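You operate a simulated robot arm through the tools that you are given. There is no shell and no other tool.

Carry out the task below with a simulated two-armed robot. There is one attempt and no reset: what you move stays moved.

JOB
Pick up the steel wedge that says "8" from the top of the lift deck with one hand, pass it to the other hand and put it on the top of the parts bench.

It is judged by the outcome, as a careful person would: the job done as asked, and still so three seconds after it is handed in. It fails if anything else is knocked over, pushed out of place, dropped, spilled or broken.

ROBOT AND FRAMES
Two 7-joint arms with two-finger parallel grippers on one trunk, on a base that drives. Base frame: it is fixed to the floor where the robot stands at the start and does not move with it; the origin is under the middle of the robot, x ahead of it, y to its left, z up. Units: cm, rad, N and s.
The left shoulder is at the start at [5, 16.5, 113], the right one opposite. With the tool pointing down near the work surface each hand reaches from about 24 to 70 cm from the robot's upright axis, wherever it stands, measured 20 degrees to its own side. Places, roughly: top of the parts bench [40, 240, 80]. Payload 3.91 kg a hand.
The tool frame of a hand sits at the grasp point between the pads (the TCP): z along the fingers, y along the line on which they close. The tips reach 3 cm beyond it. The gripper opens to 11 cm. The fingers are 2 cm wide and 1 cm thick; the gripper's body (4.8 by 11.2 cm) begins 5.5 cm behind the TCP.
Orientation is that of the tool frame in the base frame, as a unit quaternion [x, y, z, w]. With the fingers straight down and closing along the base's y, the tool's x points along the base's -x, its y along +y and its z along -z.

CONTROLS
- The arms move only by the tool send_rows. It takes "left_series", "right_series" or both (then of equal length, played together; a hand with none holds still); each is a list of rows, each a list of 3 entries, a list of its own where there are three numbers: the shift along the tool's x, y, z in units of 100 mm (1.0 is 100 mm), then the turn, a rotation vector about the tool's x, y, z in units of 180 degrees (1.0 is 180 degrees), then the opening in per cent of the stroke, from 0 (shut) to 100 (fully open). In form: [[[dx, dy, dz], [wx, wy, wz], hand], ...]. A call has 1 to 20 rows; each row is the pose to reach, as a shift and turn from the pose commanded when the call began, along the tool's axes at that moment. A call with a number of a shift or a turn outside -1 to 1 is refused whole. Each row takes 0.2 s and may step no farther than 5 cm and 0.15 rad from the row before; otherwise, or with a gripper value out of range, the whole call is refused. A pose out of reach is approached as far as the arm can. The call stops where the force on the tool passes 40 N (or 10 N more than at its start, if that is more) or the arm is blocked; 0.2 s more then pass. The fingers move at their own pace (about 4.5 cm/s each) and stop on an object; they squeeze with about 42 N. The grip force told is the motor's: it shows also when the fingers shut on nothing. Time passes only in rows, and 0.2 s behind the last, so rows that repeat a pose let the fingers close. The reply holds the time, the measured pose of the TCP, the force on the tool along the base axes, the opening and the grip force, in the units named above and with some noise, with the torque about the TCP (base axes, N m) and any sound that the robot's microphone picked up.
- Cameras (640 x 400 px; columns grow to the right, rows downward): "scene" is now at [11.94, 0.61, 130.95]; the picture's right is [0.08, -1.00, 0.00], its down [-0.46, -0.04, -0.89] and it looks along [0.89, 0.07, -0.46] (base axes); focal length 289 px, centre (320, 200). "left" rides on the left gripper at [7.2, -1.7, -10.3] in its tool frame; the picture's right is [0.23, 0.97, 0.00], its down [-0.76, 0.18, -0.62] and it looks along [-0.61, 0.14, 0.78] (tool axes); focal length 222 px, centre (320, 200). "right" rides on the right gripper at [7.2, 1.7, -10.3] in its tool frame; the picture's right is [-0.23, 0.97, 0.00], its down [-0.76, -0.18, -0.62] and it looks along [-0.61, -0.14, 0.78] (tool axes); focal length 222 px, centre (320, 200).
- get_image(camera): a new picture of that camera. No time passes.
- raise_lower(by): slides the trunk up (or, below 0, down) by that many cm; the arms and the scene camera ride with it, the base frame stays. It gives what a move gives, with no picture.
- steer(legs): drives the robot by 1 to 6 legs, each [ahead, left, turn to the left] in cm, cm and rad, along the robot's own axes; the way and the turn of a leg run together, so that a leg with both is an arc; at most 150 cm and 3.142 rad a leg. The arms and the cameras ride along, it lands a little off, and it stops where it bumps. It gives what a move gives.
- pan_tilt(pan, tilt): turns the head with the scene camera to pan (to the left, within 1.396 rad either way) and tilt (down, from -0.506 to 1.204), counted from straight ahead of the robot. It gives what a move gives.
- point_at(camera, pixels): for up to 12 pixels [column, row] of the newest picture of that camera ("zoom" is the newest enlarged one), the place [x, y, z] in the base frame of the surface seen there, good to about 0.3 cm. No time passes.
- close_up(camera, box): a new picture of the part [left, top, right, bottom] of that camera's present view, enlarged. No time passes.
- hand_in(): hands the job in; it is judged then, once.

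Open the grippers and draw the arms clear of the work before you hand the job in, unless the task says otherwise.

The tools are called after "Emit:" as a command line: name --argument value ..., lists and objects as JSON in quotes. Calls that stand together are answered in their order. send_rows: Moves the arms, as the interface text tells. Its arguments: {"type":"object","properties":{"left_series":{"type":"array","items":{"type":"array"}},"right_series":{"type":"array","items":{"type":"array"}}},"required":[]} The other tools are called the same way: raise_lower (by) slides the trunk up or down; steer (legs) drives the base; pan_tilt (pan, tilt) turns the head that bears the scene camera; get_image (camera) takes a picture; point_at (camera, pixels) gives the place of the surface under pixels of a picture; close_up (camera, box) takes an enlarged picture of a part of a camera's view; hand_in () hands the job in.

At the start:

```text
time: 0.0
left_tcp_pos: [32.2, 14.07, 115.8]
left_ee_rot: [0.001, 1.0, -0.001, 0.001]
left_wrist_force: [0.5, -0.3, -0.3]
left_moment: [0.03, 0.03, 0.03]
left_finger_gap: 10.99
left_gripper_force: 0.0
right_tcp_pos: [37.75, -17.56, 109.77]
right_ee_rot: [0.001, 1.0, 0.0, 0.0]
right_wrist_force: [-0.3, 0.3, 0.2]
right_moment: [-0.01, -0.04, -0.01]
right_finger_gap: 10.98
right_gripper_force: 0.2
trunk travel left (down, up): [-35.0, 15.3]
robot x, y, heading: [-0.15, -0.36, 0.003]
head pan, tilt: [0.084, 0.476]
```

scene: 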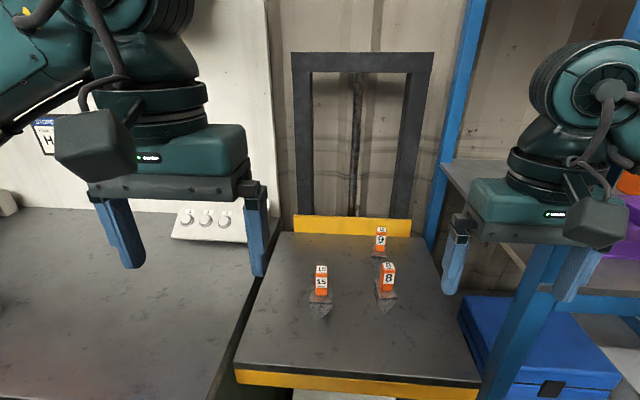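
right: 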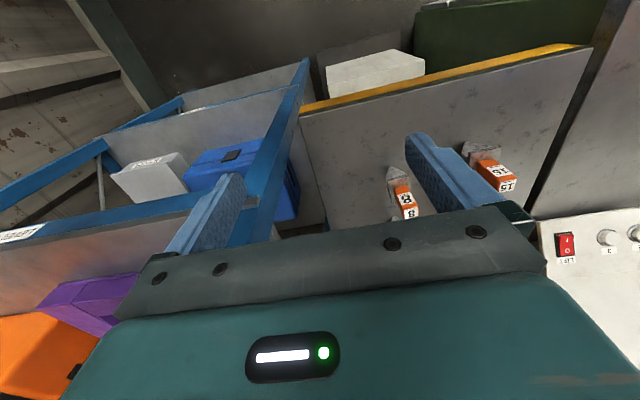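
left: 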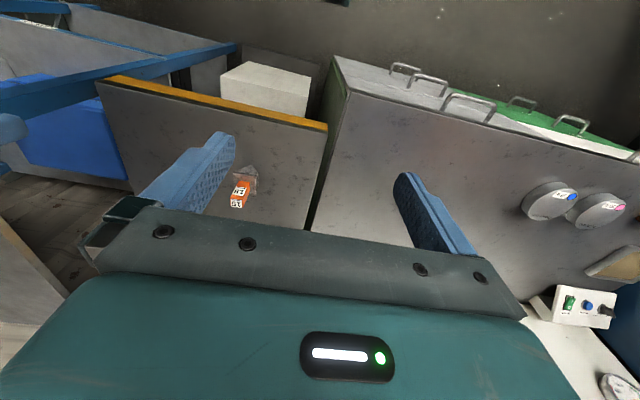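

The scene shows three tagged wedges on the lift deck: "15" near (320,290), "8" near (387,285), "9" near (380,243). I enlarge this area to understand the shape of the wedges.

Emit:
close_up --camera "scene" --box '[280, 210, 440, 330]'

Emit:
close_up --camera "right" --box '[360, 130, 520, 230]'

```text
3.33 times, centred on (360, 270) of scene
```

zoom: 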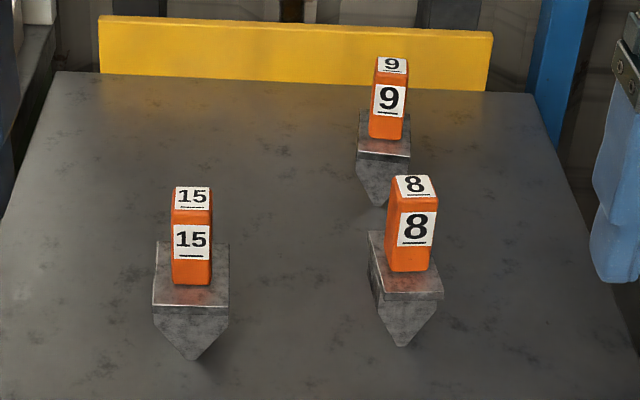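

```text
4.00 times, centred on (440, 180) of right
```

zoom: 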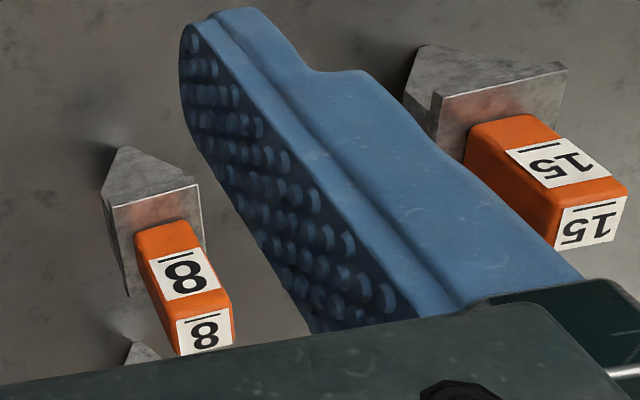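

I need the wedge's geometry, so I take a tighter close-up of the "8" in the scene view.

Emit:
close_up --camera "scene" --box '[360, 250, 424, 320]'

```text
5.71 times, centred on (392, 285) of scene
```

zoom: 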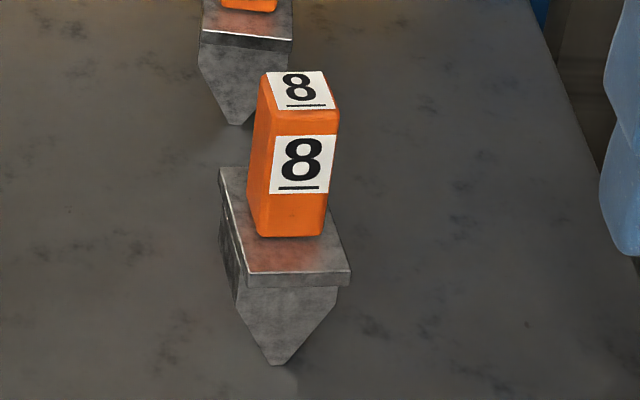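

Next I probe points on the handle, plate, wedge tip and deck around the "8".

Emit:
point_at --camera "zoom" --pixels '[[298, 90], [300, 160], [292, 228], [240, 265], [345, 278], [226, 175], [280, 300], [278, 355], [276, 380], [229, 260], [258, 150], [400, 320]]'

Emit:
point_at --camera "scene" --pixels '[[240, 366], [475, 380], [285, 236], [430, 240], [380, 231], [321, 268], [320, 310], [360, 390], [350, 225], [100, 300], [380, 258], [320, 285]]'

```text
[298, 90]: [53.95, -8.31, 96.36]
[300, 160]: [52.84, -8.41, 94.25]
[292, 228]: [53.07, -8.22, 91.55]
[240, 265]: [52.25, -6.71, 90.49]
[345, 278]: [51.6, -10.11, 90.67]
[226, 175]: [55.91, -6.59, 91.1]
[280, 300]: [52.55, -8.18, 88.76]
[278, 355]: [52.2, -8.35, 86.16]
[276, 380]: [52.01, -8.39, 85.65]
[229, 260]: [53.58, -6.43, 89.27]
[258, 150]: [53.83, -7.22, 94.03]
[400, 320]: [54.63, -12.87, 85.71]
```

```text
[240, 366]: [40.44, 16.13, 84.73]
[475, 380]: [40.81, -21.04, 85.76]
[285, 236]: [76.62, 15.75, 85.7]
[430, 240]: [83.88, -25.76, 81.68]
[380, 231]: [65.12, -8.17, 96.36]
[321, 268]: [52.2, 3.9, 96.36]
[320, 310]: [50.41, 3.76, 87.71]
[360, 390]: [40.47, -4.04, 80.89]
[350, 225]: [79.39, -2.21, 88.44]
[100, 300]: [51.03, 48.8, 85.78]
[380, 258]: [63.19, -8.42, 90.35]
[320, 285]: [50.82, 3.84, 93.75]
```

The wedge "8" stands on its narrow bottom (z≈85.7), with a plate at z≈91 and an orange handle from 91.3 to 96.4 around (54, -8.3). Next I look left toward the parts bench.

Emit:
pan_tilt --pan 1.39 --tilt 0.3

Emit:
get_image --camera "scene"

```text
time: 1.5
left_tcp_pos: [32.36, 14.08, 115.96]
left_ee_rot: [0.0, 1.0, -0.001, 0.0]
left_wrist_force: [-0.5, -0.9, -0.3]
left_moment: [-0.01, 0.04, 0.02]
left_finger_gap: 11.02
left_gripper_force: 0.1
right_tcp_pos: [37.73, -17.64, 109.79]
right_ee_rot: [0.0, 1.0, 0.0, 0.0]
right_wrist_force: [-0.1, -0.1, 0.0]
right_moment: [0.04, -0.02, 0.02]
right_finger_gap: 11.0
right_gripper_force: 0.1
trunk travel left (down, up): [-35.0, 15.3]
robot x, y, heading: [-0.05, 0.02, -0.0]
head pan, tilt: [1.389, 0.3]
```

```text
taken
```

scene: 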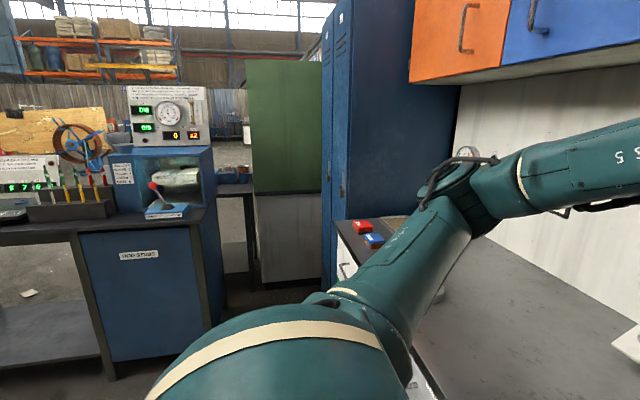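

The view to the left shows a test bench at left, a green panel, a blue locker and the left worktop. I probe several points to place the parts bench near [40,240,80].

Emit:
point_at --camera "scene" --pixels '[[235, 188], [285, 130], [285, 230], [330, 100], [400, 130], [362, 227], [372, 240], [345, 250], [160, 300], [60, 232], [235, 230], [500, 330]]'

Emit:
close_up --camera "scene" --box '[200, 140, 440, 290]'

```text
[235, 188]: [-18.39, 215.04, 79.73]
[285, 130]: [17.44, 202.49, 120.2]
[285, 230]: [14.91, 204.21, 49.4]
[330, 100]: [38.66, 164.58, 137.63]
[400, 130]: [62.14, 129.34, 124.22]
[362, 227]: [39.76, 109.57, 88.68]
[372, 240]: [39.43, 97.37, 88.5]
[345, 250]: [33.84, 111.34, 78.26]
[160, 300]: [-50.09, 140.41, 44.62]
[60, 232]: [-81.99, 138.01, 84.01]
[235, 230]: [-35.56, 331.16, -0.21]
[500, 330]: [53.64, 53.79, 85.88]
```

```text
2.67 times, centred on (320, 215) of scene
```

zoom: 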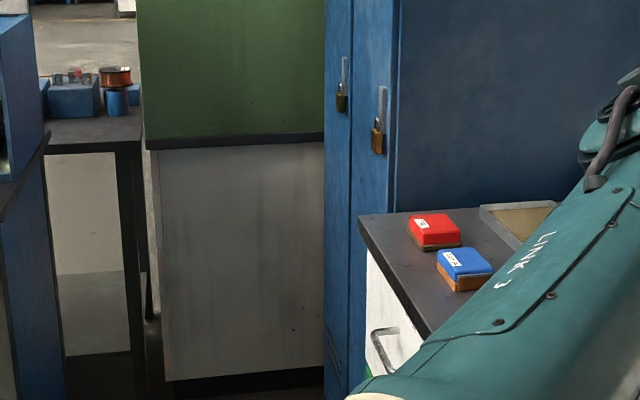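

The parts bench seems to lie behind the green screen (dark top at z≈79.7 near (-18,215)). I'll come to that later; first I turn the head back to the deck and measure wedge "8" precisely.

Emit:
pan_tilt --pan -0.1 --tilt 0.7

Emit:
close_up --camera "right" --box '[360, 150, 440, 230]'

Emit:
point_at --camera "zoom" --pixels '[[320, 290], [250, 110], [300, 100], [330, 130], [240, 190], [270, 60], [320, 180], [380, 250], [400, 160], [150, 100], [310, 350], [360, 340]]'

Emit:
get_image --camera "scene"

```text
time: 3.1
left_tcp_pos: [32.3, 14.09, 115.86]
left_ee_rot: [0.0, 1.0, -0.001, 0.0]
left_wrist_force: [0.1, -0.2, 0.4]
left_moment: [0.02, 0.02, 0.02]
left_finger_gap: 10.97
left_gripper_force: 0.1
right_tcp_pos: [37.67, -17.61, 109.82]
right_ee_rot: [0.0, 1.0, 0.0, -0.001]
right_wrist_force: [-0.3, -0.8, -0.7]
right_moment: [-0.01, -0.02, -0.01]
right_finger_gap: 10.99
right_gripper_force: 0.0
trunk travel left (down, up): [-35.0, 15.3]
robot x, y, heading: [-0.09, -0.19, -0.0]
head pan, tilt: [-0.099, 0.7]
```

```text
5.00 times, centred on (400, 190) of right
```

zoom: 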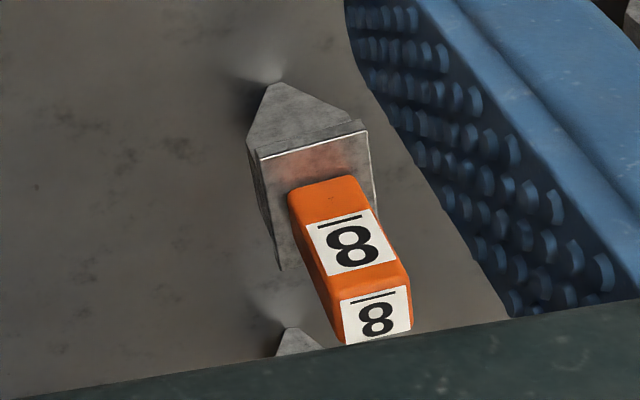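

```text
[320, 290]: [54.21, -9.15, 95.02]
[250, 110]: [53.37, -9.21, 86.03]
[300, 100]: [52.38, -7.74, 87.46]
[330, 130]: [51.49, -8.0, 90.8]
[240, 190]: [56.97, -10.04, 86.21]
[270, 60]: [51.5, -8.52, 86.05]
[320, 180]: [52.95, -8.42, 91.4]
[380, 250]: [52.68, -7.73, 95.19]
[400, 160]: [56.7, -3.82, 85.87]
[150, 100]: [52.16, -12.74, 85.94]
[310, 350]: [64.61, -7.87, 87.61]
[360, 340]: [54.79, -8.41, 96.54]
```

```text
taken
```

scene: 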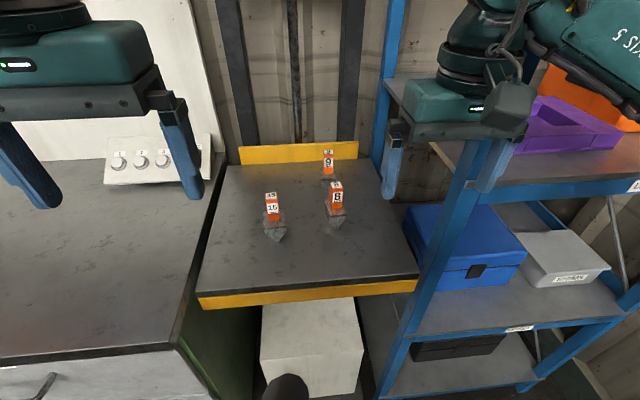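

The scene view now shows the blue shelf on the right close to the right hand's region. I probe its posts and shelf edges to know clearances.

Emit:
point_at --camera "scene" --pixels '[[462, 190], [440, 250], [405, 330], [438, 150], [520, 190], [600, 178], [395, 90], [390, 60], [300, 330], [205, 300], [415, 285], [392, 185]]'

Emit:
close_up --camera "scene" --box '[240, 140, 400, 250]'

Emit:
point_at --camera "zoom" --pixels '[[381, 178], [382, 205], [384, 238], [360, 255], [412, 278], [352, 235], [385, 345], [410, 250], [369, 200], [403, 200], [387, 300], [355, 280]]'

```text
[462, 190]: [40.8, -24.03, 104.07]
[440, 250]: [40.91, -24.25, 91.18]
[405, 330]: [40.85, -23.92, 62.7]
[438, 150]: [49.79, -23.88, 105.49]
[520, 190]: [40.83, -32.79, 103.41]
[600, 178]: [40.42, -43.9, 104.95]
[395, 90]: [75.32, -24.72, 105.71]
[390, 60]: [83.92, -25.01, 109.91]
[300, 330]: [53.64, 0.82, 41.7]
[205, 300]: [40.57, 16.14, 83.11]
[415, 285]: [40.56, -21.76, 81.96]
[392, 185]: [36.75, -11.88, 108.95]
```

```text
3.64 times, centred on (320, 195) of scene
```

zoom: 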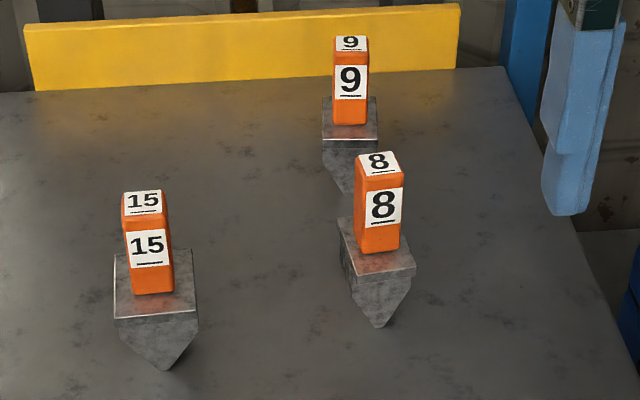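

```text
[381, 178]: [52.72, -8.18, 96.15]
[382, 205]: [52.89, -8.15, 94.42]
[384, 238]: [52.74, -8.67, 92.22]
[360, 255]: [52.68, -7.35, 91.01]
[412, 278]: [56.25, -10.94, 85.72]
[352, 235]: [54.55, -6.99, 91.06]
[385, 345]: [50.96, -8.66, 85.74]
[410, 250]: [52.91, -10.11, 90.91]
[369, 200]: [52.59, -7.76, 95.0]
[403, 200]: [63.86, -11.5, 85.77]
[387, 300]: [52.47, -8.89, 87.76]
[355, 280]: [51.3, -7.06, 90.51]
```

The shelf starts at x≈40.8, y≤-24, with its top at z≈105, so I keep the right hand at y>-16 over the deck. I'll move the right hand forward above the deck, pitch it to 30° below horizontal and half-close the fingers, staying high above the wedges (tops at 96.4).

Emit:
send_rows --right_series '[[[-0.05, 0.15, 0.0], [0, 0, 0], 70], [[-0.12, 0.45, 0.0], [0, -0.04, 0], 55], [[-0.2, 0.8, 0.0], [0, -0.08, 0], 50], [[-0.3, 0.92, 0.05], [0, -0.12, 0], 50], [[-0.4, 0.92, 0.1], [0, -0.16, 0], 50], [[-0.5, 0.92, 0.2], [0, -0.2, 0], 50], [[-0.6, 0.92, 0.3], [0, -0.245, 0], 50], [[-0.7, 0.92, 0.4], [0, -0.29, 0], 50], [[-0.75, 0.92, 0.5], [0, -0.333, 0], 50], [[-0.75, 0.92, 0.5], [0, -0.333, 0], 50]]'

Emit:
get_image --camera "right"

Emit:
get_image --camera "scene"

```text
time: 5.3
left_tcp_pos: [32.35, 14.02, 115.79]
left_ee_rot: [0.0, 1.0, -0.001, 0.0]
left_wrist_force: [0.8, -0.8, 0.7]
left_moment: [-0.02, 0.0, 0.0]
left_finger_gap: 11.02
left_gripper_force: 0.0
right_tcp_pos: [45.06, -8.32, 104.8]
right_ee_rot: [-0.001, 0.866, 0.001, 0.5]
right_wrist_force: [-0.8, -0.2, -0.9]
right_moment: [-0.01, -0.02, -0.01]
right_finger_gap: 5.5
right_gripper_force: 0.0
trunk travel left (down, up): [-35.0, 15.3]
robot x, y, heading: [0.19, 0.01, -0.002]
head pan, tilt: [-0.099, 0.7]
```

```text
taken
```

right: 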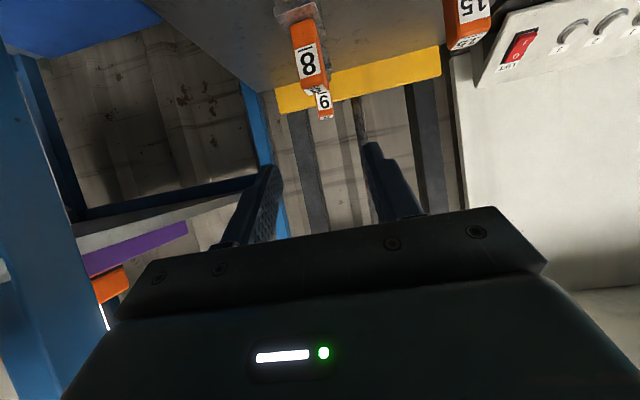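

```text
taken
```

scene: 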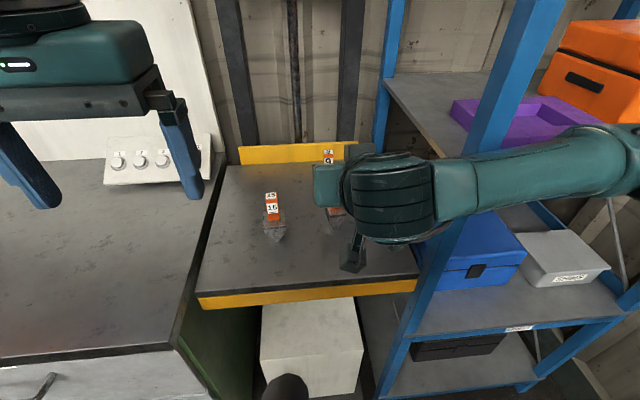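

The arm reached the pose; the forearm now lies to the right in front of the blue post. I check the clearance between forearm and post, and enlarge the wedge in the right camera.

Emit:
point_at --camera "scene" --pixels '[[390, 195], [460, 185], [500, 175], [560, 160], [620, 150], [520, 60], [500, 110], [350, 255], [330, 185], [540, 190], [450, 215], [630, 180]]'

Emit:
close_up --camera "right" --box '[240, 0, 400, 130]'

Emit:
point_at --camera "zoom" --pixels '[[210, 110], [295, 85], [255, 200], [320, 180], [270, 280], [330, 260], [300, 340], [220, 40], [200, 60], [300, 30], [150, 70], [290, 310]]'

```text
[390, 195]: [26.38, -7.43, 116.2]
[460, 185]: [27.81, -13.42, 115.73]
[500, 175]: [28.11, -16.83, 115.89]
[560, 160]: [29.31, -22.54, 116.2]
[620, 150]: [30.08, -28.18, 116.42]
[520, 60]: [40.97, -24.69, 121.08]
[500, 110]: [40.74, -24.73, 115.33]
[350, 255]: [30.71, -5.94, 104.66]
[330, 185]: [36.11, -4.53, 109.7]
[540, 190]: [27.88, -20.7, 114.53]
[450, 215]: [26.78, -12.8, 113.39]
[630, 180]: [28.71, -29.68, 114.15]
```

```text
3.08 times, centred on (320, 65) of right
```

zoom: 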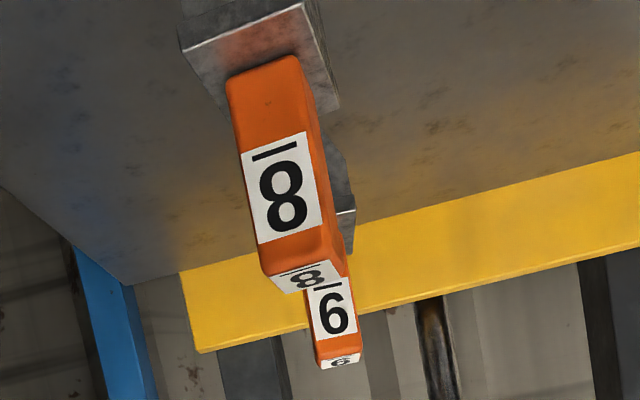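

```text
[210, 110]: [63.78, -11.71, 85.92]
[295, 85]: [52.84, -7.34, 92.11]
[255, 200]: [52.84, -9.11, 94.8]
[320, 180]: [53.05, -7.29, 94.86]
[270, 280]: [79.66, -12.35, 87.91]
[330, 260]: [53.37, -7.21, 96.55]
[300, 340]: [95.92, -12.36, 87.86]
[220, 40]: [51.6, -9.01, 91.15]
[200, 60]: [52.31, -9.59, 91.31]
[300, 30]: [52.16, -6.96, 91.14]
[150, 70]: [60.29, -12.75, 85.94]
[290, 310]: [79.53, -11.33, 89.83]
```

The forearm (top surface at x≈29, y≈-22, z≈116) would come too near the blue post (x≈40.8, y≈-24) if I reached forward from here. I back the robot off by 18 cm and shift 6 cm left, so the arm reaches straighter ahead.

Emit:
steer --legs '[[-18, 6, 0]]'

Emit:
get_image --camera "scene"

```text
time: 6.8
left_tcp_pos: [14.26, 20.02, 115.93]
left_ee_rot: [0.0, 1.0, -0.001, 0.0]
left_wrist_force: [-0.4, 0.4, -0.4]
left_moment: [-0.02, 0.0, -0.01]
left_finger_gap: 11.01
left_gripper_force: 0.0
right_tcp_pos: [27.1, -2.37, 104.8]
right_ee_rot: [0.001, 0.866, -0.001, 0.5]
right_wrist_force: [-0.9, 0.3, 0.2]
right_moment: [0.01, 0.0, 0.02]
right_finger_gap: 5.5
right_gripper_force: 0.1
trunk travel left (down, up): [-35.0, 15.3]
robot x, y, heading: [-18.24, 6.1, 0.002]
head pan, tilt: [-0.099, 0.7]
```

```text
taken
```

scene: 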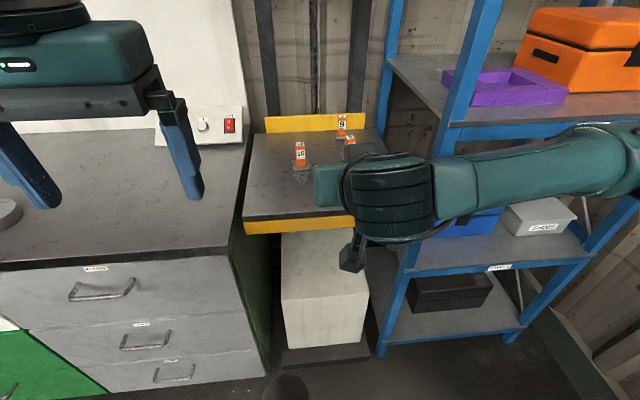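

Now I advance the right hand toward the pre-grasp pose in two parts, first 8 cm ahead at the same height roughly.

Emit:
send_rows --right_series '[[[-0.07, -0.1, 0.19], [0, 0, 0], 50], [[-0.15, -0.2, 0.37], [0, 0, 0], 50], [[-0.23, -0.3, 0.56], [0, 0, 0], 50], [[-0.31, -0.4, 0.74], [0, 0, 0], 50], [[-0.31, -0.5, 0.74], [0, 0, 0], 50], [[-0.31, -0.5, 0.74], [0, 0, 0], 50]]'

Emit:
get_image --camera "scene"

Emit:
get_image --camera "right"

```text
time: 8.2
left_tcp_pos: [14.28, 20.11, 115.88]
left_ee_rot: [0.0, 1.0, -0.001, 0.0]
left_wrist_force: [0.2, 0.2, -0.8]
left_moment: [0.01, 0.01, -0.01]
left_finger_gap: 11.0
left_gripper_force: 0.0
right_tcp_pos: [35.08, -7.38, 103.61]
right_ee_rot: [0.0, 0.866, 0.0, 0.5]
right_wrist_force: [0.2, 0.4, 0.4]
right_moment: [-0.03, 0.02, -0.02]
right_finger_gap: 5.5
right_gripper_force: 0.0
trunk travel left (down, up): [-35.0, 15.3]
robot x, y, heading: [-18.03, 5.89, -0.0]
head pan, tilt: [-0.099, 0.7]
```

```text
taken
```

scene: 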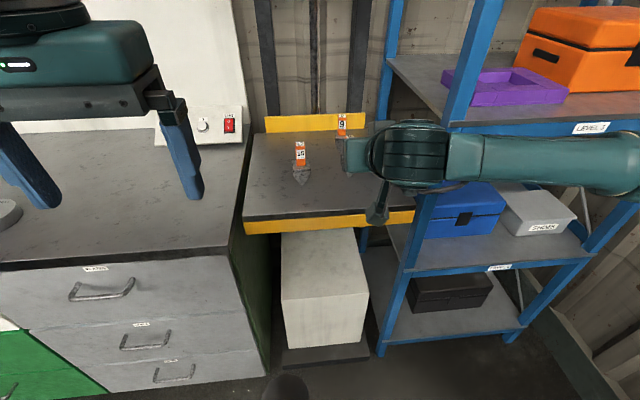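

```text
taken
```

right: 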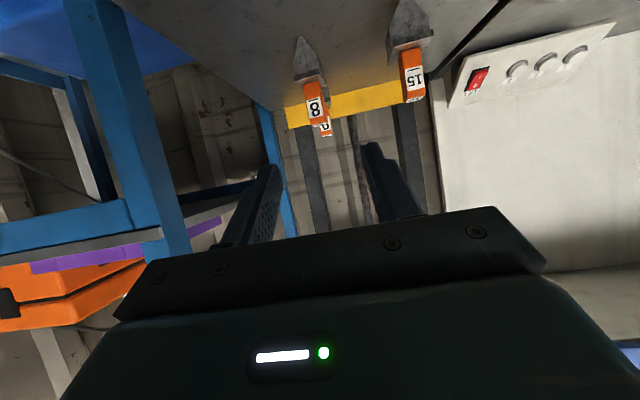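

The forearm is still fairly sideways; I check its place against the post at x≈40.8.

Emit:
point_at --camera "scene" --pixels '[[410, 150], [450, 150], [500, 160], [570, 160], [620, 165], [500, 145], [580, 145], [520, 180], [475, 60], [462, 110], [590, 130], [375, 215]]'

```text
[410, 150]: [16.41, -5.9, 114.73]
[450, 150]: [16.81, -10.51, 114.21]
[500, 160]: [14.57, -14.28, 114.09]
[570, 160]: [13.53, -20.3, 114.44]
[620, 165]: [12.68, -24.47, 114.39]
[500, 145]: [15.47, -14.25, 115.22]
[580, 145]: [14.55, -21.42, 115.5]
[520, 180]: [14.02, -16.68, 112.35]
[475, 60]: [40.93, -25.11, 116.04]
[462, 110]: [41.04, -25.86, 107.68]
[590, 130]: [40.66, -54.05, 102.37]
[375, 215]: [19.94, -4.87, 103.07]
```

There is room: the forearm surface is at x≈13–17 now. I continue to the pre-grasp pose about 11 cm back from wedge "8" along the finger line.

Emit:
send_rows --right_series '[[[0.0, -0.02, 0.2], [0, 0, 0], 50], [[0.01, -0.04, 0.4], [0, 0, 0], 50], [[0.01, -0.06, 0.6], [0, 0, 0], 50], [[0.02, -0.08, 0.8], [0, 0, 0], 50], [[0.02, -0.09, 1.0], [0, 0, 0], 50], [[0.02, -0.09, 1.0], [0, 0, 0], 50]]'

Emit:
get_image --camera "scene"

Emit:
get_image --camera "right"

```text
time: 9.6
left_tcp_pos: [14.21, 20.15, 115.86]
left_ee_rot: [0.0, 1.0, -0.001, 0.0]
left_wrist_force: [0.0, -0.6, -0.6]
left_moment: [0.04, -0.01, 0.01]
left_finger_gap: 11.04
left_gripper_force: 0.0
right_tcp_pos: [43.49, -8.29, 98.53]
right_ee_rot: [0.0, 0.867, 0.0, 0.499]
right_wrist_force: [0.1, 0.1, 0.0]
right_moment: [-0.02, 0.02, 0.01]
right_finger_gap: 5.49
right_gripper_force: 0.0
trunk travel left (down, up): [-35.0, 15.3]
robot x, y, heading: [-18.1, 6.06, -0.005]
head pan, tilt: [-0.099, 0.7]
```

```text
taken
```

scene: 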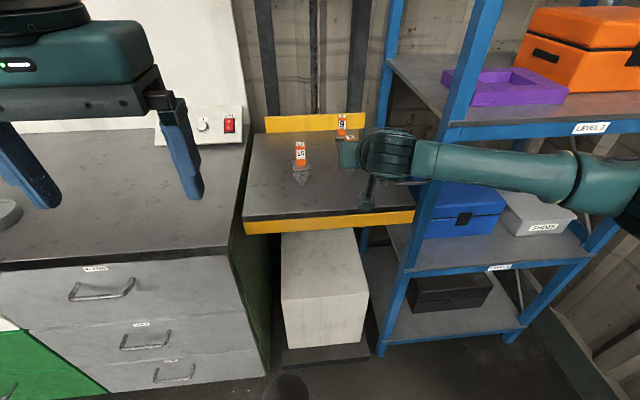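

```text
taken
```

right: 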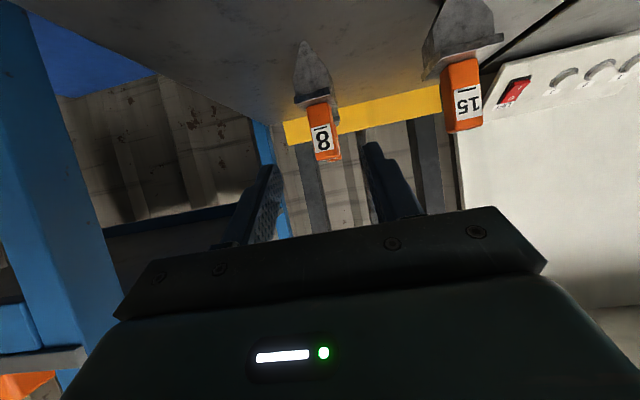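

The handle "8" now shows at (322,130) between the finger lines. I enlarge to fix its corners and yaw, and check the forearm once more.

Emit:
close_up --camera "right" --box '[270, 30, 370, 170]'

Emit:
point_at --camera "scene" --pixels '[[410, 155], [450, 165], [500, 160], [540, 180], [450, 148], [500, 150], [560, 165], [370, 180], [345, 150], [362, 205]]'

```text
2.86 times, centred on (320, 100) of right
```

zoom: 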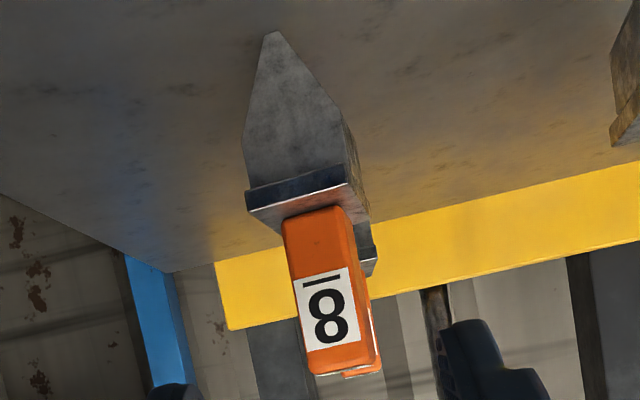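

```text
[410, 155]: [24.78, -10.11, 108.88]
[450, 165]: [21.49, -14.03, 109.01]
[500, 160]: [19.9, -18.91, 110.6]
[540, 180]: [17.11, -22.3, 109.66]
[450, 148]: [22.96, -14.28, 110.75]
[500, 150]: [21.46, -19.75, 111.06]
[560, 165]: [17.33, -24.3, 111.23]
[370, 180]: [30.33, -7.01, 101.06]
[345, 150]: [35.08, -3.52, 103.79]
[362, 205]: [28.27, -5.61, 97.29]
```

Forearm is well clear. I probe the handle's edges in this enlarged picture: left edge near column 292–300, right front edge near 345–355, side face at 360.

Emit:
point_at --camera "zoom" --pixels '[[292, 240], [300, 300], [310, 360], [340, 225], [350, 290], [360, 340], [358, 250], [372, 330], [255, 197], [345, 172], [272, 36], [362, 200]]'

```text
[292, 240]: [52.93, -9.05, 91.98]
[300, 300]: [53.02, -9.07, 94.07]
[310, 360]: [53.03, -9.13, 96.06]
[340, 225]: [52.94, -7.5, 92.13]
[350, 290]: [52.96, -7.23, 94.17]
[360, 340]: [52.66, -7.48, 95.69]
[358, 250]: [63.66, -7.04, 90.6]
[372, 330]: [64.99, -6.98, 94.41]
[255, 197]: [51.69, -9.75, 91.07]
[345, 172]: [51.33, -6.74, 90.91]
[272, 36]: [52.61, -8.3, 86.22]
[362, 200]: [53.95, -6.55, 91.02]
```

The handle spans y≈-9.25…-7.2, front face x≈52.9, z 91.2…96.45. A tilted grasp would leave too little handle free for the pass, so I'll instead pick top-down on the upper handle with the right hand, letting the left take the lower handle from the side. I lift the right hand away and turn it back to pointing down.

Emit:
send_rows --right_series '[[[-0.15, 0, -0.12], [0, 0, 0], 50], [[-0.3, 0, -0.25], [0, 0.04, 0], 50], [[-0.45, 0, -0.37], [0, 0.08, 0], 50], [[-0.6, 0, -0.5], [0, 0.125, 0], 50], [[-0.75, 0, -0.6], [0, 0.17, 0], 50], [[-0.75, 0, -0.6], [0, 0.21, 0], 50], [[-0.75, 0, -0.6], [0, 0.25, 0], 50], [[-0.75, 0, -0.6], [0, 0.29, 0], 50], [[-0.75, 0, -0.6], [0, 0.333, 0], 50], [[-0.75, 0, -0.6], [0, 0.333, 0], 50]]'

Emit:
get_image --camera "scene"

```text
time: 11.8
left_tcp_pos: [14.21, 20.05, 115.85]
left_ee_rot: [0.0, 1.0, 0.0, 0.0]
left_wrist_force: [-0.5, -0.4, 0.0]
left_moment: [-0.01, -0.02, -0.03]
left_finger_gap: 11.01
left_gripper_force: 0.0
right_tcp_pos: [42.27, -8.19, 108.05]
right_ee_rot: [0.0, 1.0, 0.0, -0.001]
right_wrist_force: [0.0, -0.5, 1.3]
right_moment: [-0.02, -0.02, 0.02]
right_finger_gap: 5.51
right_gripper_force: 0.1
trunk travel left (down, up): [-35.0, 15.3]
robot x, y, heading: [-18.09, 6.14, 0.001]
head pan, tilt: [-0.099, 0.7]
```

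```text
taken
```

scene: 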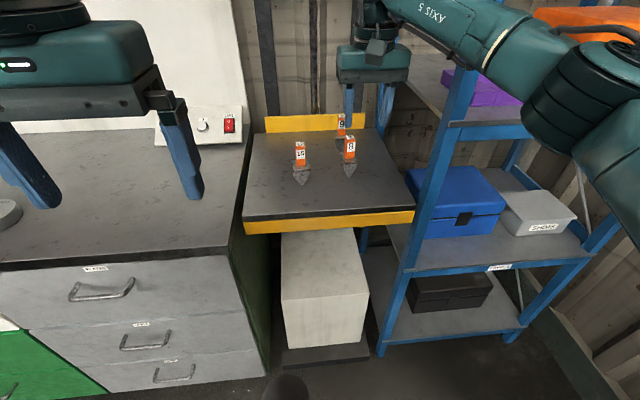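

The right hand points down at (42.3,-8.2,108). I check where the forearm/elbow is relative to the shelf post before advancing.

Emit:
point_at --camera "scene" --pixels '[[400, 15], [440, 25], [480, 30], [510, 55], [560, 90], [600, 110], [620, 160], [472, 80], [487, 15], [540, 30], [590, 60], [372, 60]]'

```text
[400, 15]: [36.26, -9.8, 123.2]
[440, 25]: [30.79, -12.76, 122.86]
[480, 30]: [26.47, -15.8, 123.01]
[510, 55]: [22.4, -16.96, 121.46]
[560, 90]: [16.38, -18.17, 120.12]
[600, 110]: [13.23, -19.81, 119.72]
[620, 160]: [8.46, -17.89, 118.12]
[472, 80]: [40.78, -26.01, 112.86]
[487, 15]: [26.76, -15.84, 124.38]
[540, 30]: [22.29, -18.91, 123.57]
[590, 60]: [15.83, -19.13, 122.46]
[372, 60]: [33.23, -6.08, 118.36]
```

Forearm is well inside (y>-20, x<37), clear of the post at (40.8,-25). I drive 8 cm ahead with the hand high (tips at z≈105, wedges top out at 96.5).

Emit:
steer --legs '[[8, 0, 0]]'

Emit:
get_image --camera "right"

Emit:
get_image --camera "scene"

```text
time: 12.9
left_tcp_pos: [22.07, 20.07, 115.89]
left_ee_rot: [0.001, 1.0, -0.002, -0.001]
left_wrist_force: [0.1, -0.2, -0.3]
left_moment: [-0.01, 0.02, 0.02]
left_finger_gap: 11.02
left_gripper_force: 0.1
right_tcp_pos: [50.12, -8.24, 108.05]
right_ee_rot: [0.001, 1.0, 0.0, 0.0]
right_wrist_force: [-0.2, 0.5, 0.6]
right_moment: [-0.02, 0.03, 0.0]
right_finger_gap: 5.48
right_gripper_force: 0.0
trunk travel left (down, up): [-35.0, 15.3]
robot x, y, heading: [-10.29, 6.09, -0.001]
head pan, tilt: [-0.099, 0.7]
```

```text
taken
```

right: 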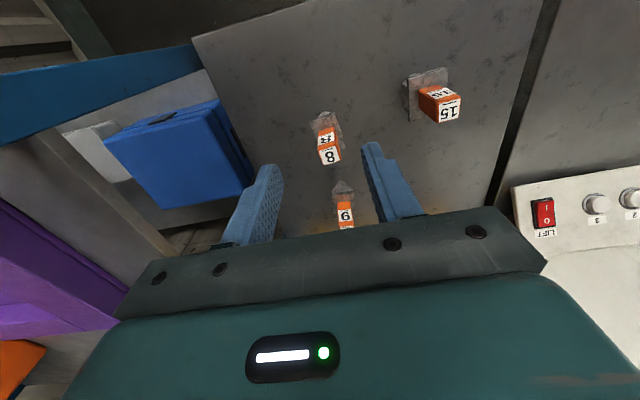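

```text
taken
```

scene: 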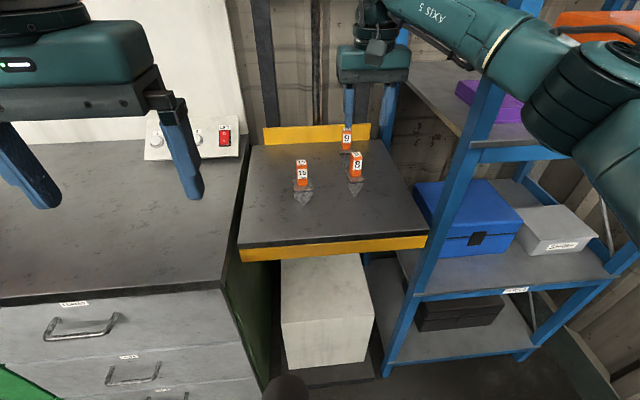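

Wedge "8" shows at (327,145) between the open fingers. I enlarge it for yaw and exact position.

Emit:
close_up --camera "right" --box '[280, 95, 380, 185]'

Emit:
point_at --camera "zoom" --pixels '[[248, 310], [320, 350], [330, 410], [380, 380], [240, 260], [350, 290], [300, 300], [300, 390], [380, 330], [270, 120], [250, 230], [390, 140]]'

```text
4.44 times, centred on (330, 140) of right
```

zoom: 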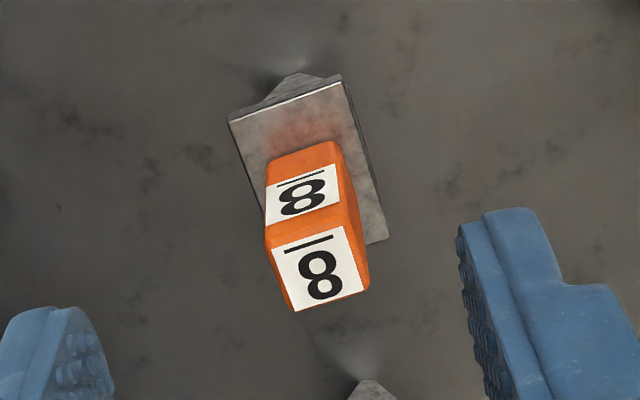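

```text
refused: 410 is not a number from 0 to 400
```

The plate and handle edges show a yaw of about +0.125 rad (turned left). I probe the handle's points in this enlarged picture.

Emit:
point_at --camera "zoom" --pixels '[[272, 252], [343, 228], [363, 288], [293, 308], [318, 268], [300, 195], [285, 165], [340, 150], [236, 124], [338, 84], [382, 238], [352, 210]]'

```text
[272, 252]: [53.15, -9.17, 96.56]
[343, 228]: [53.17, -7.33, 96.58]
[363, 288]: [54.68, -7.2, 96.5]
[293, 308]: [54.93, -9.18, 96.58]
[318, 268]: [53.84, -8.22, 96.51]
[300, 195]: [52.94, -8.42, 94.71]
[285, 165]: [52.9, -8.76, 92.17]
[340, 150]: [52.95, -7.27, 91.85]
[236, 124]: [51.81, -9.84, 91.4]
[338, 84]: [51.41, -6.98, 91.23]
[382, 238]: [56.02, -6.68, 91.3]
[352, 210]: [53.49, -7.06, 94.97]
```

The handle top centre is at (53.95,-8.22,96.5) with yaw ≈0.11. I move the right hand above it with matching yaw, tips still about 1.5 cm above the handle.

Emit:
send_rows --right_series '[[[-0.1, 0.0, 0.1], [0, 0, -0.01], 50], [[-0.2, 0.0, 0.2], [0, 0, -0.02], 50], [[-0.3, 0.0, 0.35], [0, 0, -0.035], 50], [[-0.383, 0.0, 0.5], [0, 0, -0.035], 50], [[-0.383, 0.0, 0.65], [0, 0, -0.035], 50], [[-0.383, 0.0, 0.65], [0, 0, -0.035], 50]]'

Emit:
get_image --camera "right"

Emit:
get_image --camera "scene"

```text
time: 14.3
left_tcp_pos: [22.08, 20.07, 115.84]
left_ee_rot: [0.001, 1.0, -0.001, 0.0]
left_wrist_force: [-0.8, -0.8, -0.1]
left_moment: [-0.03, -0.01, 0.0]
left_finger_gap: 11.01
left_gripper_force: 0.0
right_tcp_pos: [53.82, -8.29, 101.68]
right_ee_rot: [-0.054, 0.999, 0.0, 0.0]
right_wrist_force: [0.2, -0.1, 0.0]
right_moment: [0.03, 0.0, -0.02]
right_finger_gap: 5.49
right_gripper_force: 0.0
trunk travel left (down, up): [-35.0, 15.3]
robot x, y, heading: [-9.84, 6.08, 0.001]
head pan, tilt: [-0.099, 0.7]
```

```text
taken
```

right: 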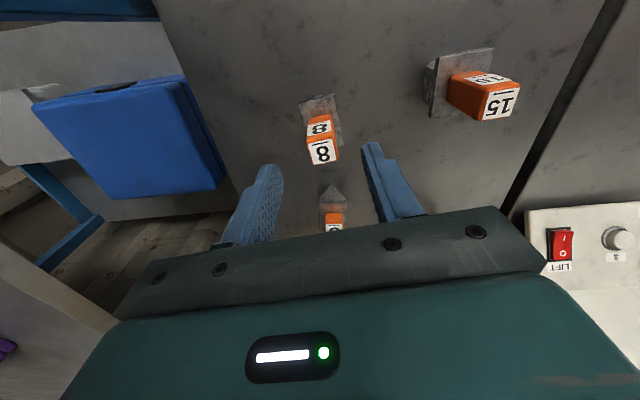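

```text
taken
```

scene: 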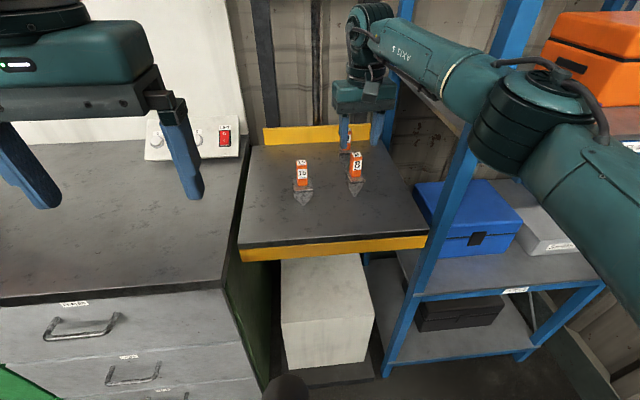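

The hand is above the "8" with fingers on either side: tips near (272,170) and (370,148). I verify the tips' places and the handle's place.

Emit:
close_up --camera "right" --box '[230, 80, 430, 240]'

Emit:
point_at --camera "zoom" --pixels '[[120, 220], [155, 225], [440, 170], [420, 180], [262, 195], [335, 170], [270, 225], [345, 205], [250, 150], [335, 140], [290, 190], [300, 220]]'

```text
2.50 times, centred on (330, 160) of right
```

zoom: 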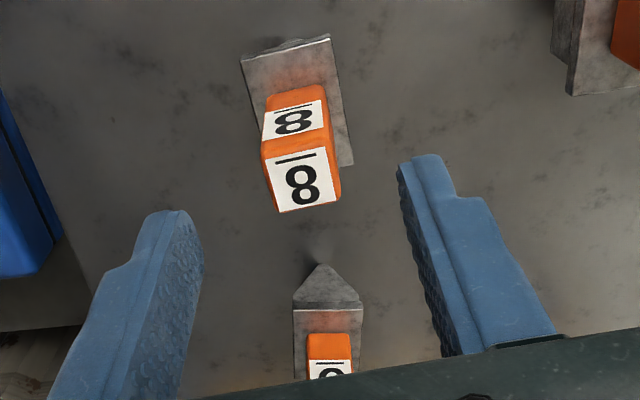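

```text
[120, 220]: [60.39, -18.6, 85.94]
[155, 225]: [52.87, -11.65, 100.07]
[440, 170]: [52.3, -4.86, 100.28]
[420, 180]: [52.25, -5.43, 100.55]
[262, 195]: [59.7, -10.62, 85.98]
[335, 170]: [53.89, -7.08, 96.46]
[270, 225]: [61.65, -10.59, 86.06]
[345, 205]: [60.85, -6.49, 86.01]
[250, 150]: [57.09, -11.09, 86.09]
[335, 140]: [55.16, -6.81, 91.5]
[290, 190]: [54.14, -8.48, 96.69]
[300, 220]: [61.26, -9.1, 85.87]
```

Residual yaw is about 0.03 rad, and centring is good to about 1 mm. I descend 4.4 cm to put the tips at z≈94.2 around the upper handle, then close.

Emit:
send_rows --right_series '[[[-0.01, 0.005, 0.1], [0, 0, -0.01], 50], [[-0.01, 0.005, 0.2], [0, 0, -0.01], 50], [[-0.01, 0.005, 0.3], [0, 0, -0.01], 50], [[-0.01, 0.005, 0.38], [0, 0, -0.01], 50], [[-0.01, 0.005, 0.44], [0, 0, -0.01], 50], [[-0.01, 0.005, 0.44], [0, 0, -0.01], 50]]'

Emit:
get_image --camera "right"

Emit:
close_up --camera "scene" --box '[290, 110, 410, 200]'

```text
time: 15.7
left_tcp_pos: [22.12, 20.03, 115.84]
left_ee_rot: [0.001, 1.0, 0.0, 0.0]
left_wrist_force: [-0.3, -0.2, 0.0]
left_moment: [0.03, 0.0, 0.01]
left_finger_gap: 11.0
left_gripper_force: 0.1
right_tcp_pos: [53.93, -8.16, 97.21]
right_ee_rot: [-0.07, 0.998, 0.0, 0.0]
right_wrist_force: [0.0, -0.5, -0.1]
right_moment: [0.03, 0.02, -0.01]
right_finger_gap: 5.49
right_gripper_force: 0.2
trunk travel left (down, up): [-35.0, 15.3]
robot x, y, heading: [-10.71, 5.97, -0.006]
head pan, tilt: [-0.099, 0.7]
```

```text
taken
```

right: 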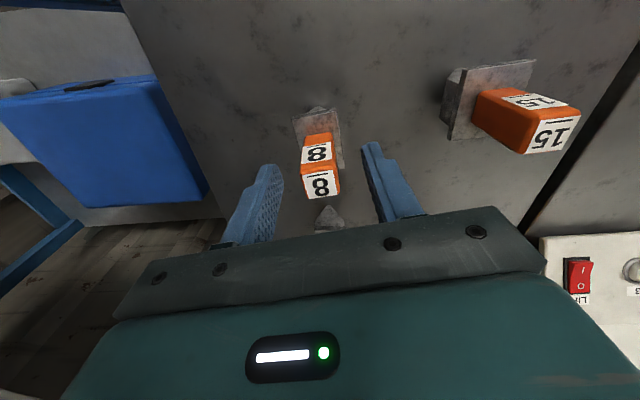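

```text
4.44 times, centred on (350, 155) of scene
```

zoom: 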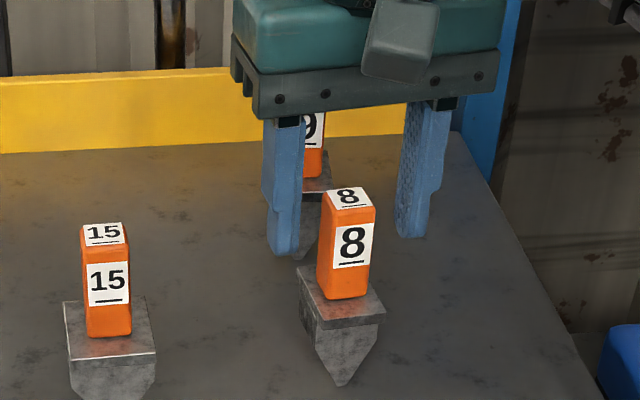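

The tips are level with the handle's upper half, evenly on both sides (gaps about 20 and 26 px). I close the right gripper.

Emit:
send_rows --right_series '[[[0, 0, 0], [0, 0, 0], 30], [[0, 0, 0], [0, 0, 0], 24], [[0, 0, 0], [0, 0, 0], 10], [[0, 0, 0], [0, 0, 0], 0], [[0, 0, 0], [0, 0, 0], 0], [[0, 0, 0], [0, 0, 0], 0]]'

Emit:
close_up --camera "scene" --box '[290, 110, 410, 200]'

Emit:
get_image --camera "right"

```text
time: 17.1
left_tcp_pos: [22.17, 19.92, 115.84]
left_ee_rot: [0.001, 1.0, -0.001, 0.0]
left_wrist_force: [-0.4, 0.0, 0.1]
left_moment: [0.01, -0.01, -0.03]
left_finger_gap: 10.99
left_gripper_force: 0.2
right_tcp_pos: [53.86, -8.27, 97.16]
right_ee_rot: [-0.07, 0.998, -0.001, 0.0]
right_wrist_force: [0.3, -0.1, 0.2]
right_moment: [-0.06, 0.03, 0.02]
right_finger_gap: 2.17
right_gripper_force: 41.6
trunk travel left (down, up): [-35.0, 15.3]
robot x, y, heading: [-9.97, 5.74, -0.003]
head pan, tilt: [-0.099, 0.7]
```

```text
4.44 times, centred on (350, 155) of scene
```

zoom: 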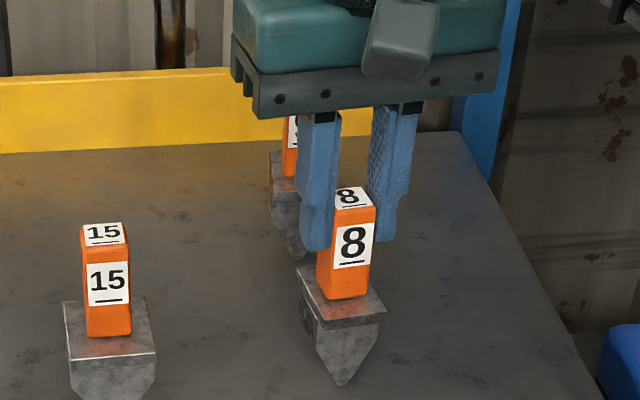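

```text
taken
```

right: 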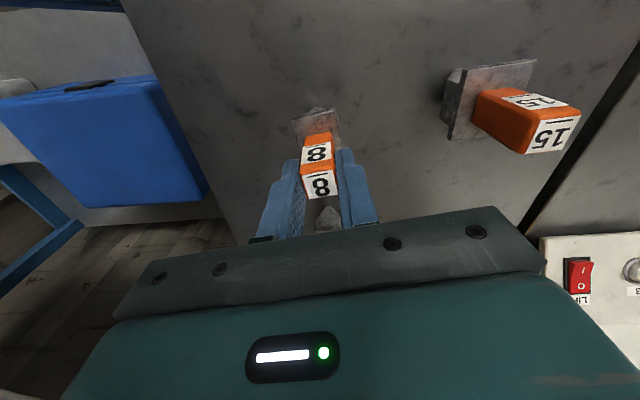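

The grip holds at 2.17 cm with 41.6 N on the "8" handle. I lift it straight up 10 cm.

Emit:
send_rows --right_series '[[[0, 0, -0.05], [0, 0, 0], 0], [[0, 0, -0.15], [0, 0, 0], 0], [[0, 0, -0.3], [0, 0, 0], 0], [[0, 0, -0.45], [0, 0, 0], 0], [[0, 0, -0.6], [0, 0, 0], 0], [[0, 0, -0.75], [0, 0, 0], 0], [[0, 0, -0.9], [0, 0, 0], 0], [[0, 0, -1.0], [0, 0, 0], 0], [[0, 0, -1.0], [0, 0, 0], 0]]'

Emit:
get_image --camera "scene"

Emit:
get_image --camera "right"

```text
time: 19.1
left_tcp_pos: [22.11, 20.02, 115.75]
left_ee_rot: [0.001, 1.0, -0.002, -0.001]
left_wrist_force: [0.0, -0.1, -0.2]
left_moment: [0.04, -0.03, -0.01]
left_finger_gap: 11.0
left_gripper_force: 0.1
right_tcp_pos: [53.78, -8.48, 107.05]
right_ee_rot: [-0.069, 0.998, 0.0, 0.0]
right_wrist_force: [-0.4, 1.0, -3.2]
right_moment: [0.01, 0.0, -0.03]
right_finger_gap: 2.13
right_gripper_force: 41.9
trunk travel left (down, up): [-35.0, 15.3]
robot x, y, heading: [-10.36, 6.08, -0.004]
head pan, tilt: [-0.099, 0.7]
```

```text
taken
```

scene: 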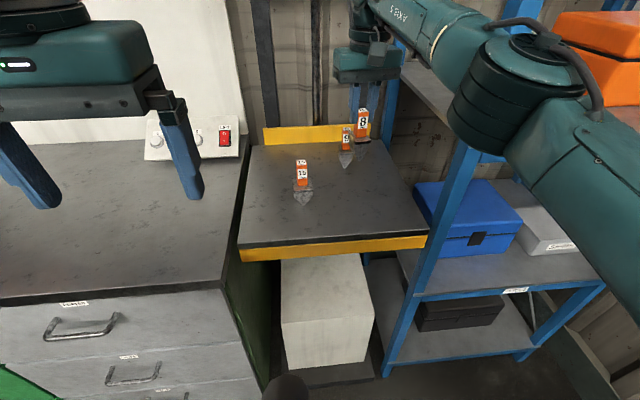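

```text
taken
```

right: 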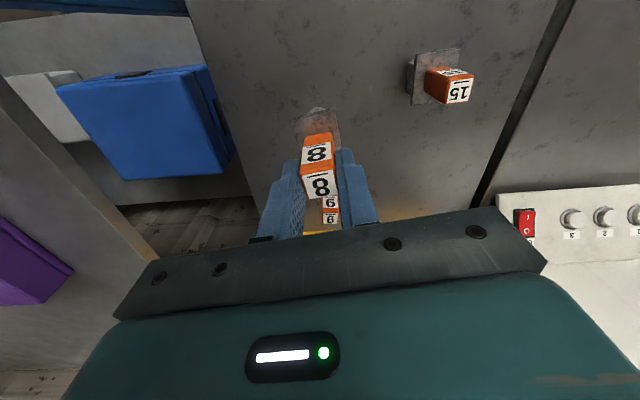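

The wedge is lifted cleanly (about 3.2 N of weight) and the others "9" and "15" stand untouched. I back the robot off 14 cm so the pass happens in free space, away from deck and shelf.

Emit:
steer --legs '[[-14, 0, 0]]'

Emit:
get_image --camera "scene"

```text
time: 20.4
left_tcp_pos: [7.94, 20.05, 115.79]
left_ee_rot: [0.002, 1.0, -0.001, 0.0]
left_wrist_force: [-0.4, 0.5, 0.4]
left_moment: [0.02, -0.04, 0.01]
left_finger_gap: 10.99
left_gripper_force: 0.0
right_tcp_pos: [39.71, -8.33, 107.03]
right_ee_rot: [-0.069, 0.998, 0.0, 0.001]
right_wrist_force: [-0.1, -0.1, -3.6]
right_moment: [-0.01, -0.03, 0.02]
right_finger_gap: 2.15
right_gripper_force: 42.2
trunk travel left (down, up): [-35.0, 15.3]
robot x, y, heading: [-24.23, 6.28, -0.007]
head pan, tilt: [-0.099, 0.7]
```

```text
taken
```

scene: 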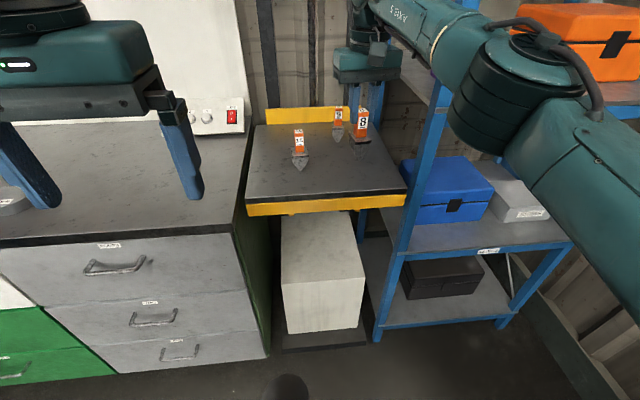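

The right hand holds the wedge at (39.7,-8.3,107). I bring it back and inward toward the space in front of the robot, removing the yaw on the way.

Emit:
send_rows --right_series '[[[0.17, 0.12, 0], [0, 0, 0.01], 0], [[0.35, 0.25, 0], [0, 0, 0.02], 0], [[0.52, 0.37, 0], [0, 0, 0.03], 0], [[0.7, 0.5, 0], [0, 0, 0.044], 0], [[0.87, 0.626, 0], [0, 0, 0.044], 0], [[0.87, 0.626, 0], [0, 0, 0.044], 0]]'

Emit:
send_rows --right_series '[[[0.2, 0.1, 0], [0, 0, 0], 0], [[0.4, 0.2, 0], [0, 0, 0], 0], [[0.6, 0.3, 0], [0, 0, 0], 0], [[0.8, 0.4, 0], [0, 0, 0], 0], [[0.99, 0.5, 0], [0, 0, 0], 0], [[0.99, 0.5, 0], [0, 0, 0], 0]]'

Emit:
get_image --camera "scene"

```text
time: 21.8
left_tcp_pos: [8.1, 20.04, 115.88]
left_ee_rot: [0.0, 1.0, -0.001, -0.001]
left_wrist_force: [-0.7, 0.1, 0.0]
left_moment: [-0.02, 0.0, -0.04]
left_finger_gap: 11.0
left_gripper_force: 0.1
right_tcp_pos: [30.2, -3.4, 107.13]
right_ee_rot: [-0.001, 1.0, 0.002, 0.0]
right_wrist_force: [-0.2, 0.0, -3.6]
right_moment: [-0.01, 0.01, 0.01]
right_finger_gap: 2.15
right_gripper_force: 42.2
trunk travel left (down, up): [-35.0, 15.3]
robot x, y, heading: [-24.0, 6.0, -0.004]
head pan, tilt: [-0.099, 0.7]
```

```text
time: 23.2
left_tcp_pos: [8.11, 20.1, 115.82]
left_ee_rot: [0.001, 1.0, -0.001, -0.001]
left_wrist_force: [0.5, 0.0, -0.4]
left_moment: [-0.02, -0.02, 0.0]
left_finger_gap: 10.99
left_gripper_force: 0.0
right_tcp_pos: [20.12, 1.54, 106.96]
right_ee_rot: [0.0, 1.0, 0.001, -0.001]
right_wrist_force: [0.6, -0.6, -3.0]
right_moment: [-0.03, 0.03, 0.03]
right_finger_gap: 2.16
right_gripper_force: 41.7
trunk travel left (down, up): [-35.0, 15.3]
robot x, y, heading: [-23.89, 6.47, -0.007]
head pan, tilt: [-0.099, 0.7]
```

```text
taken
```

scene: 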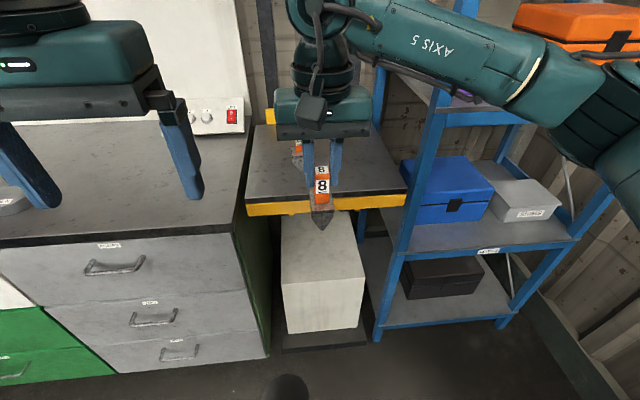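

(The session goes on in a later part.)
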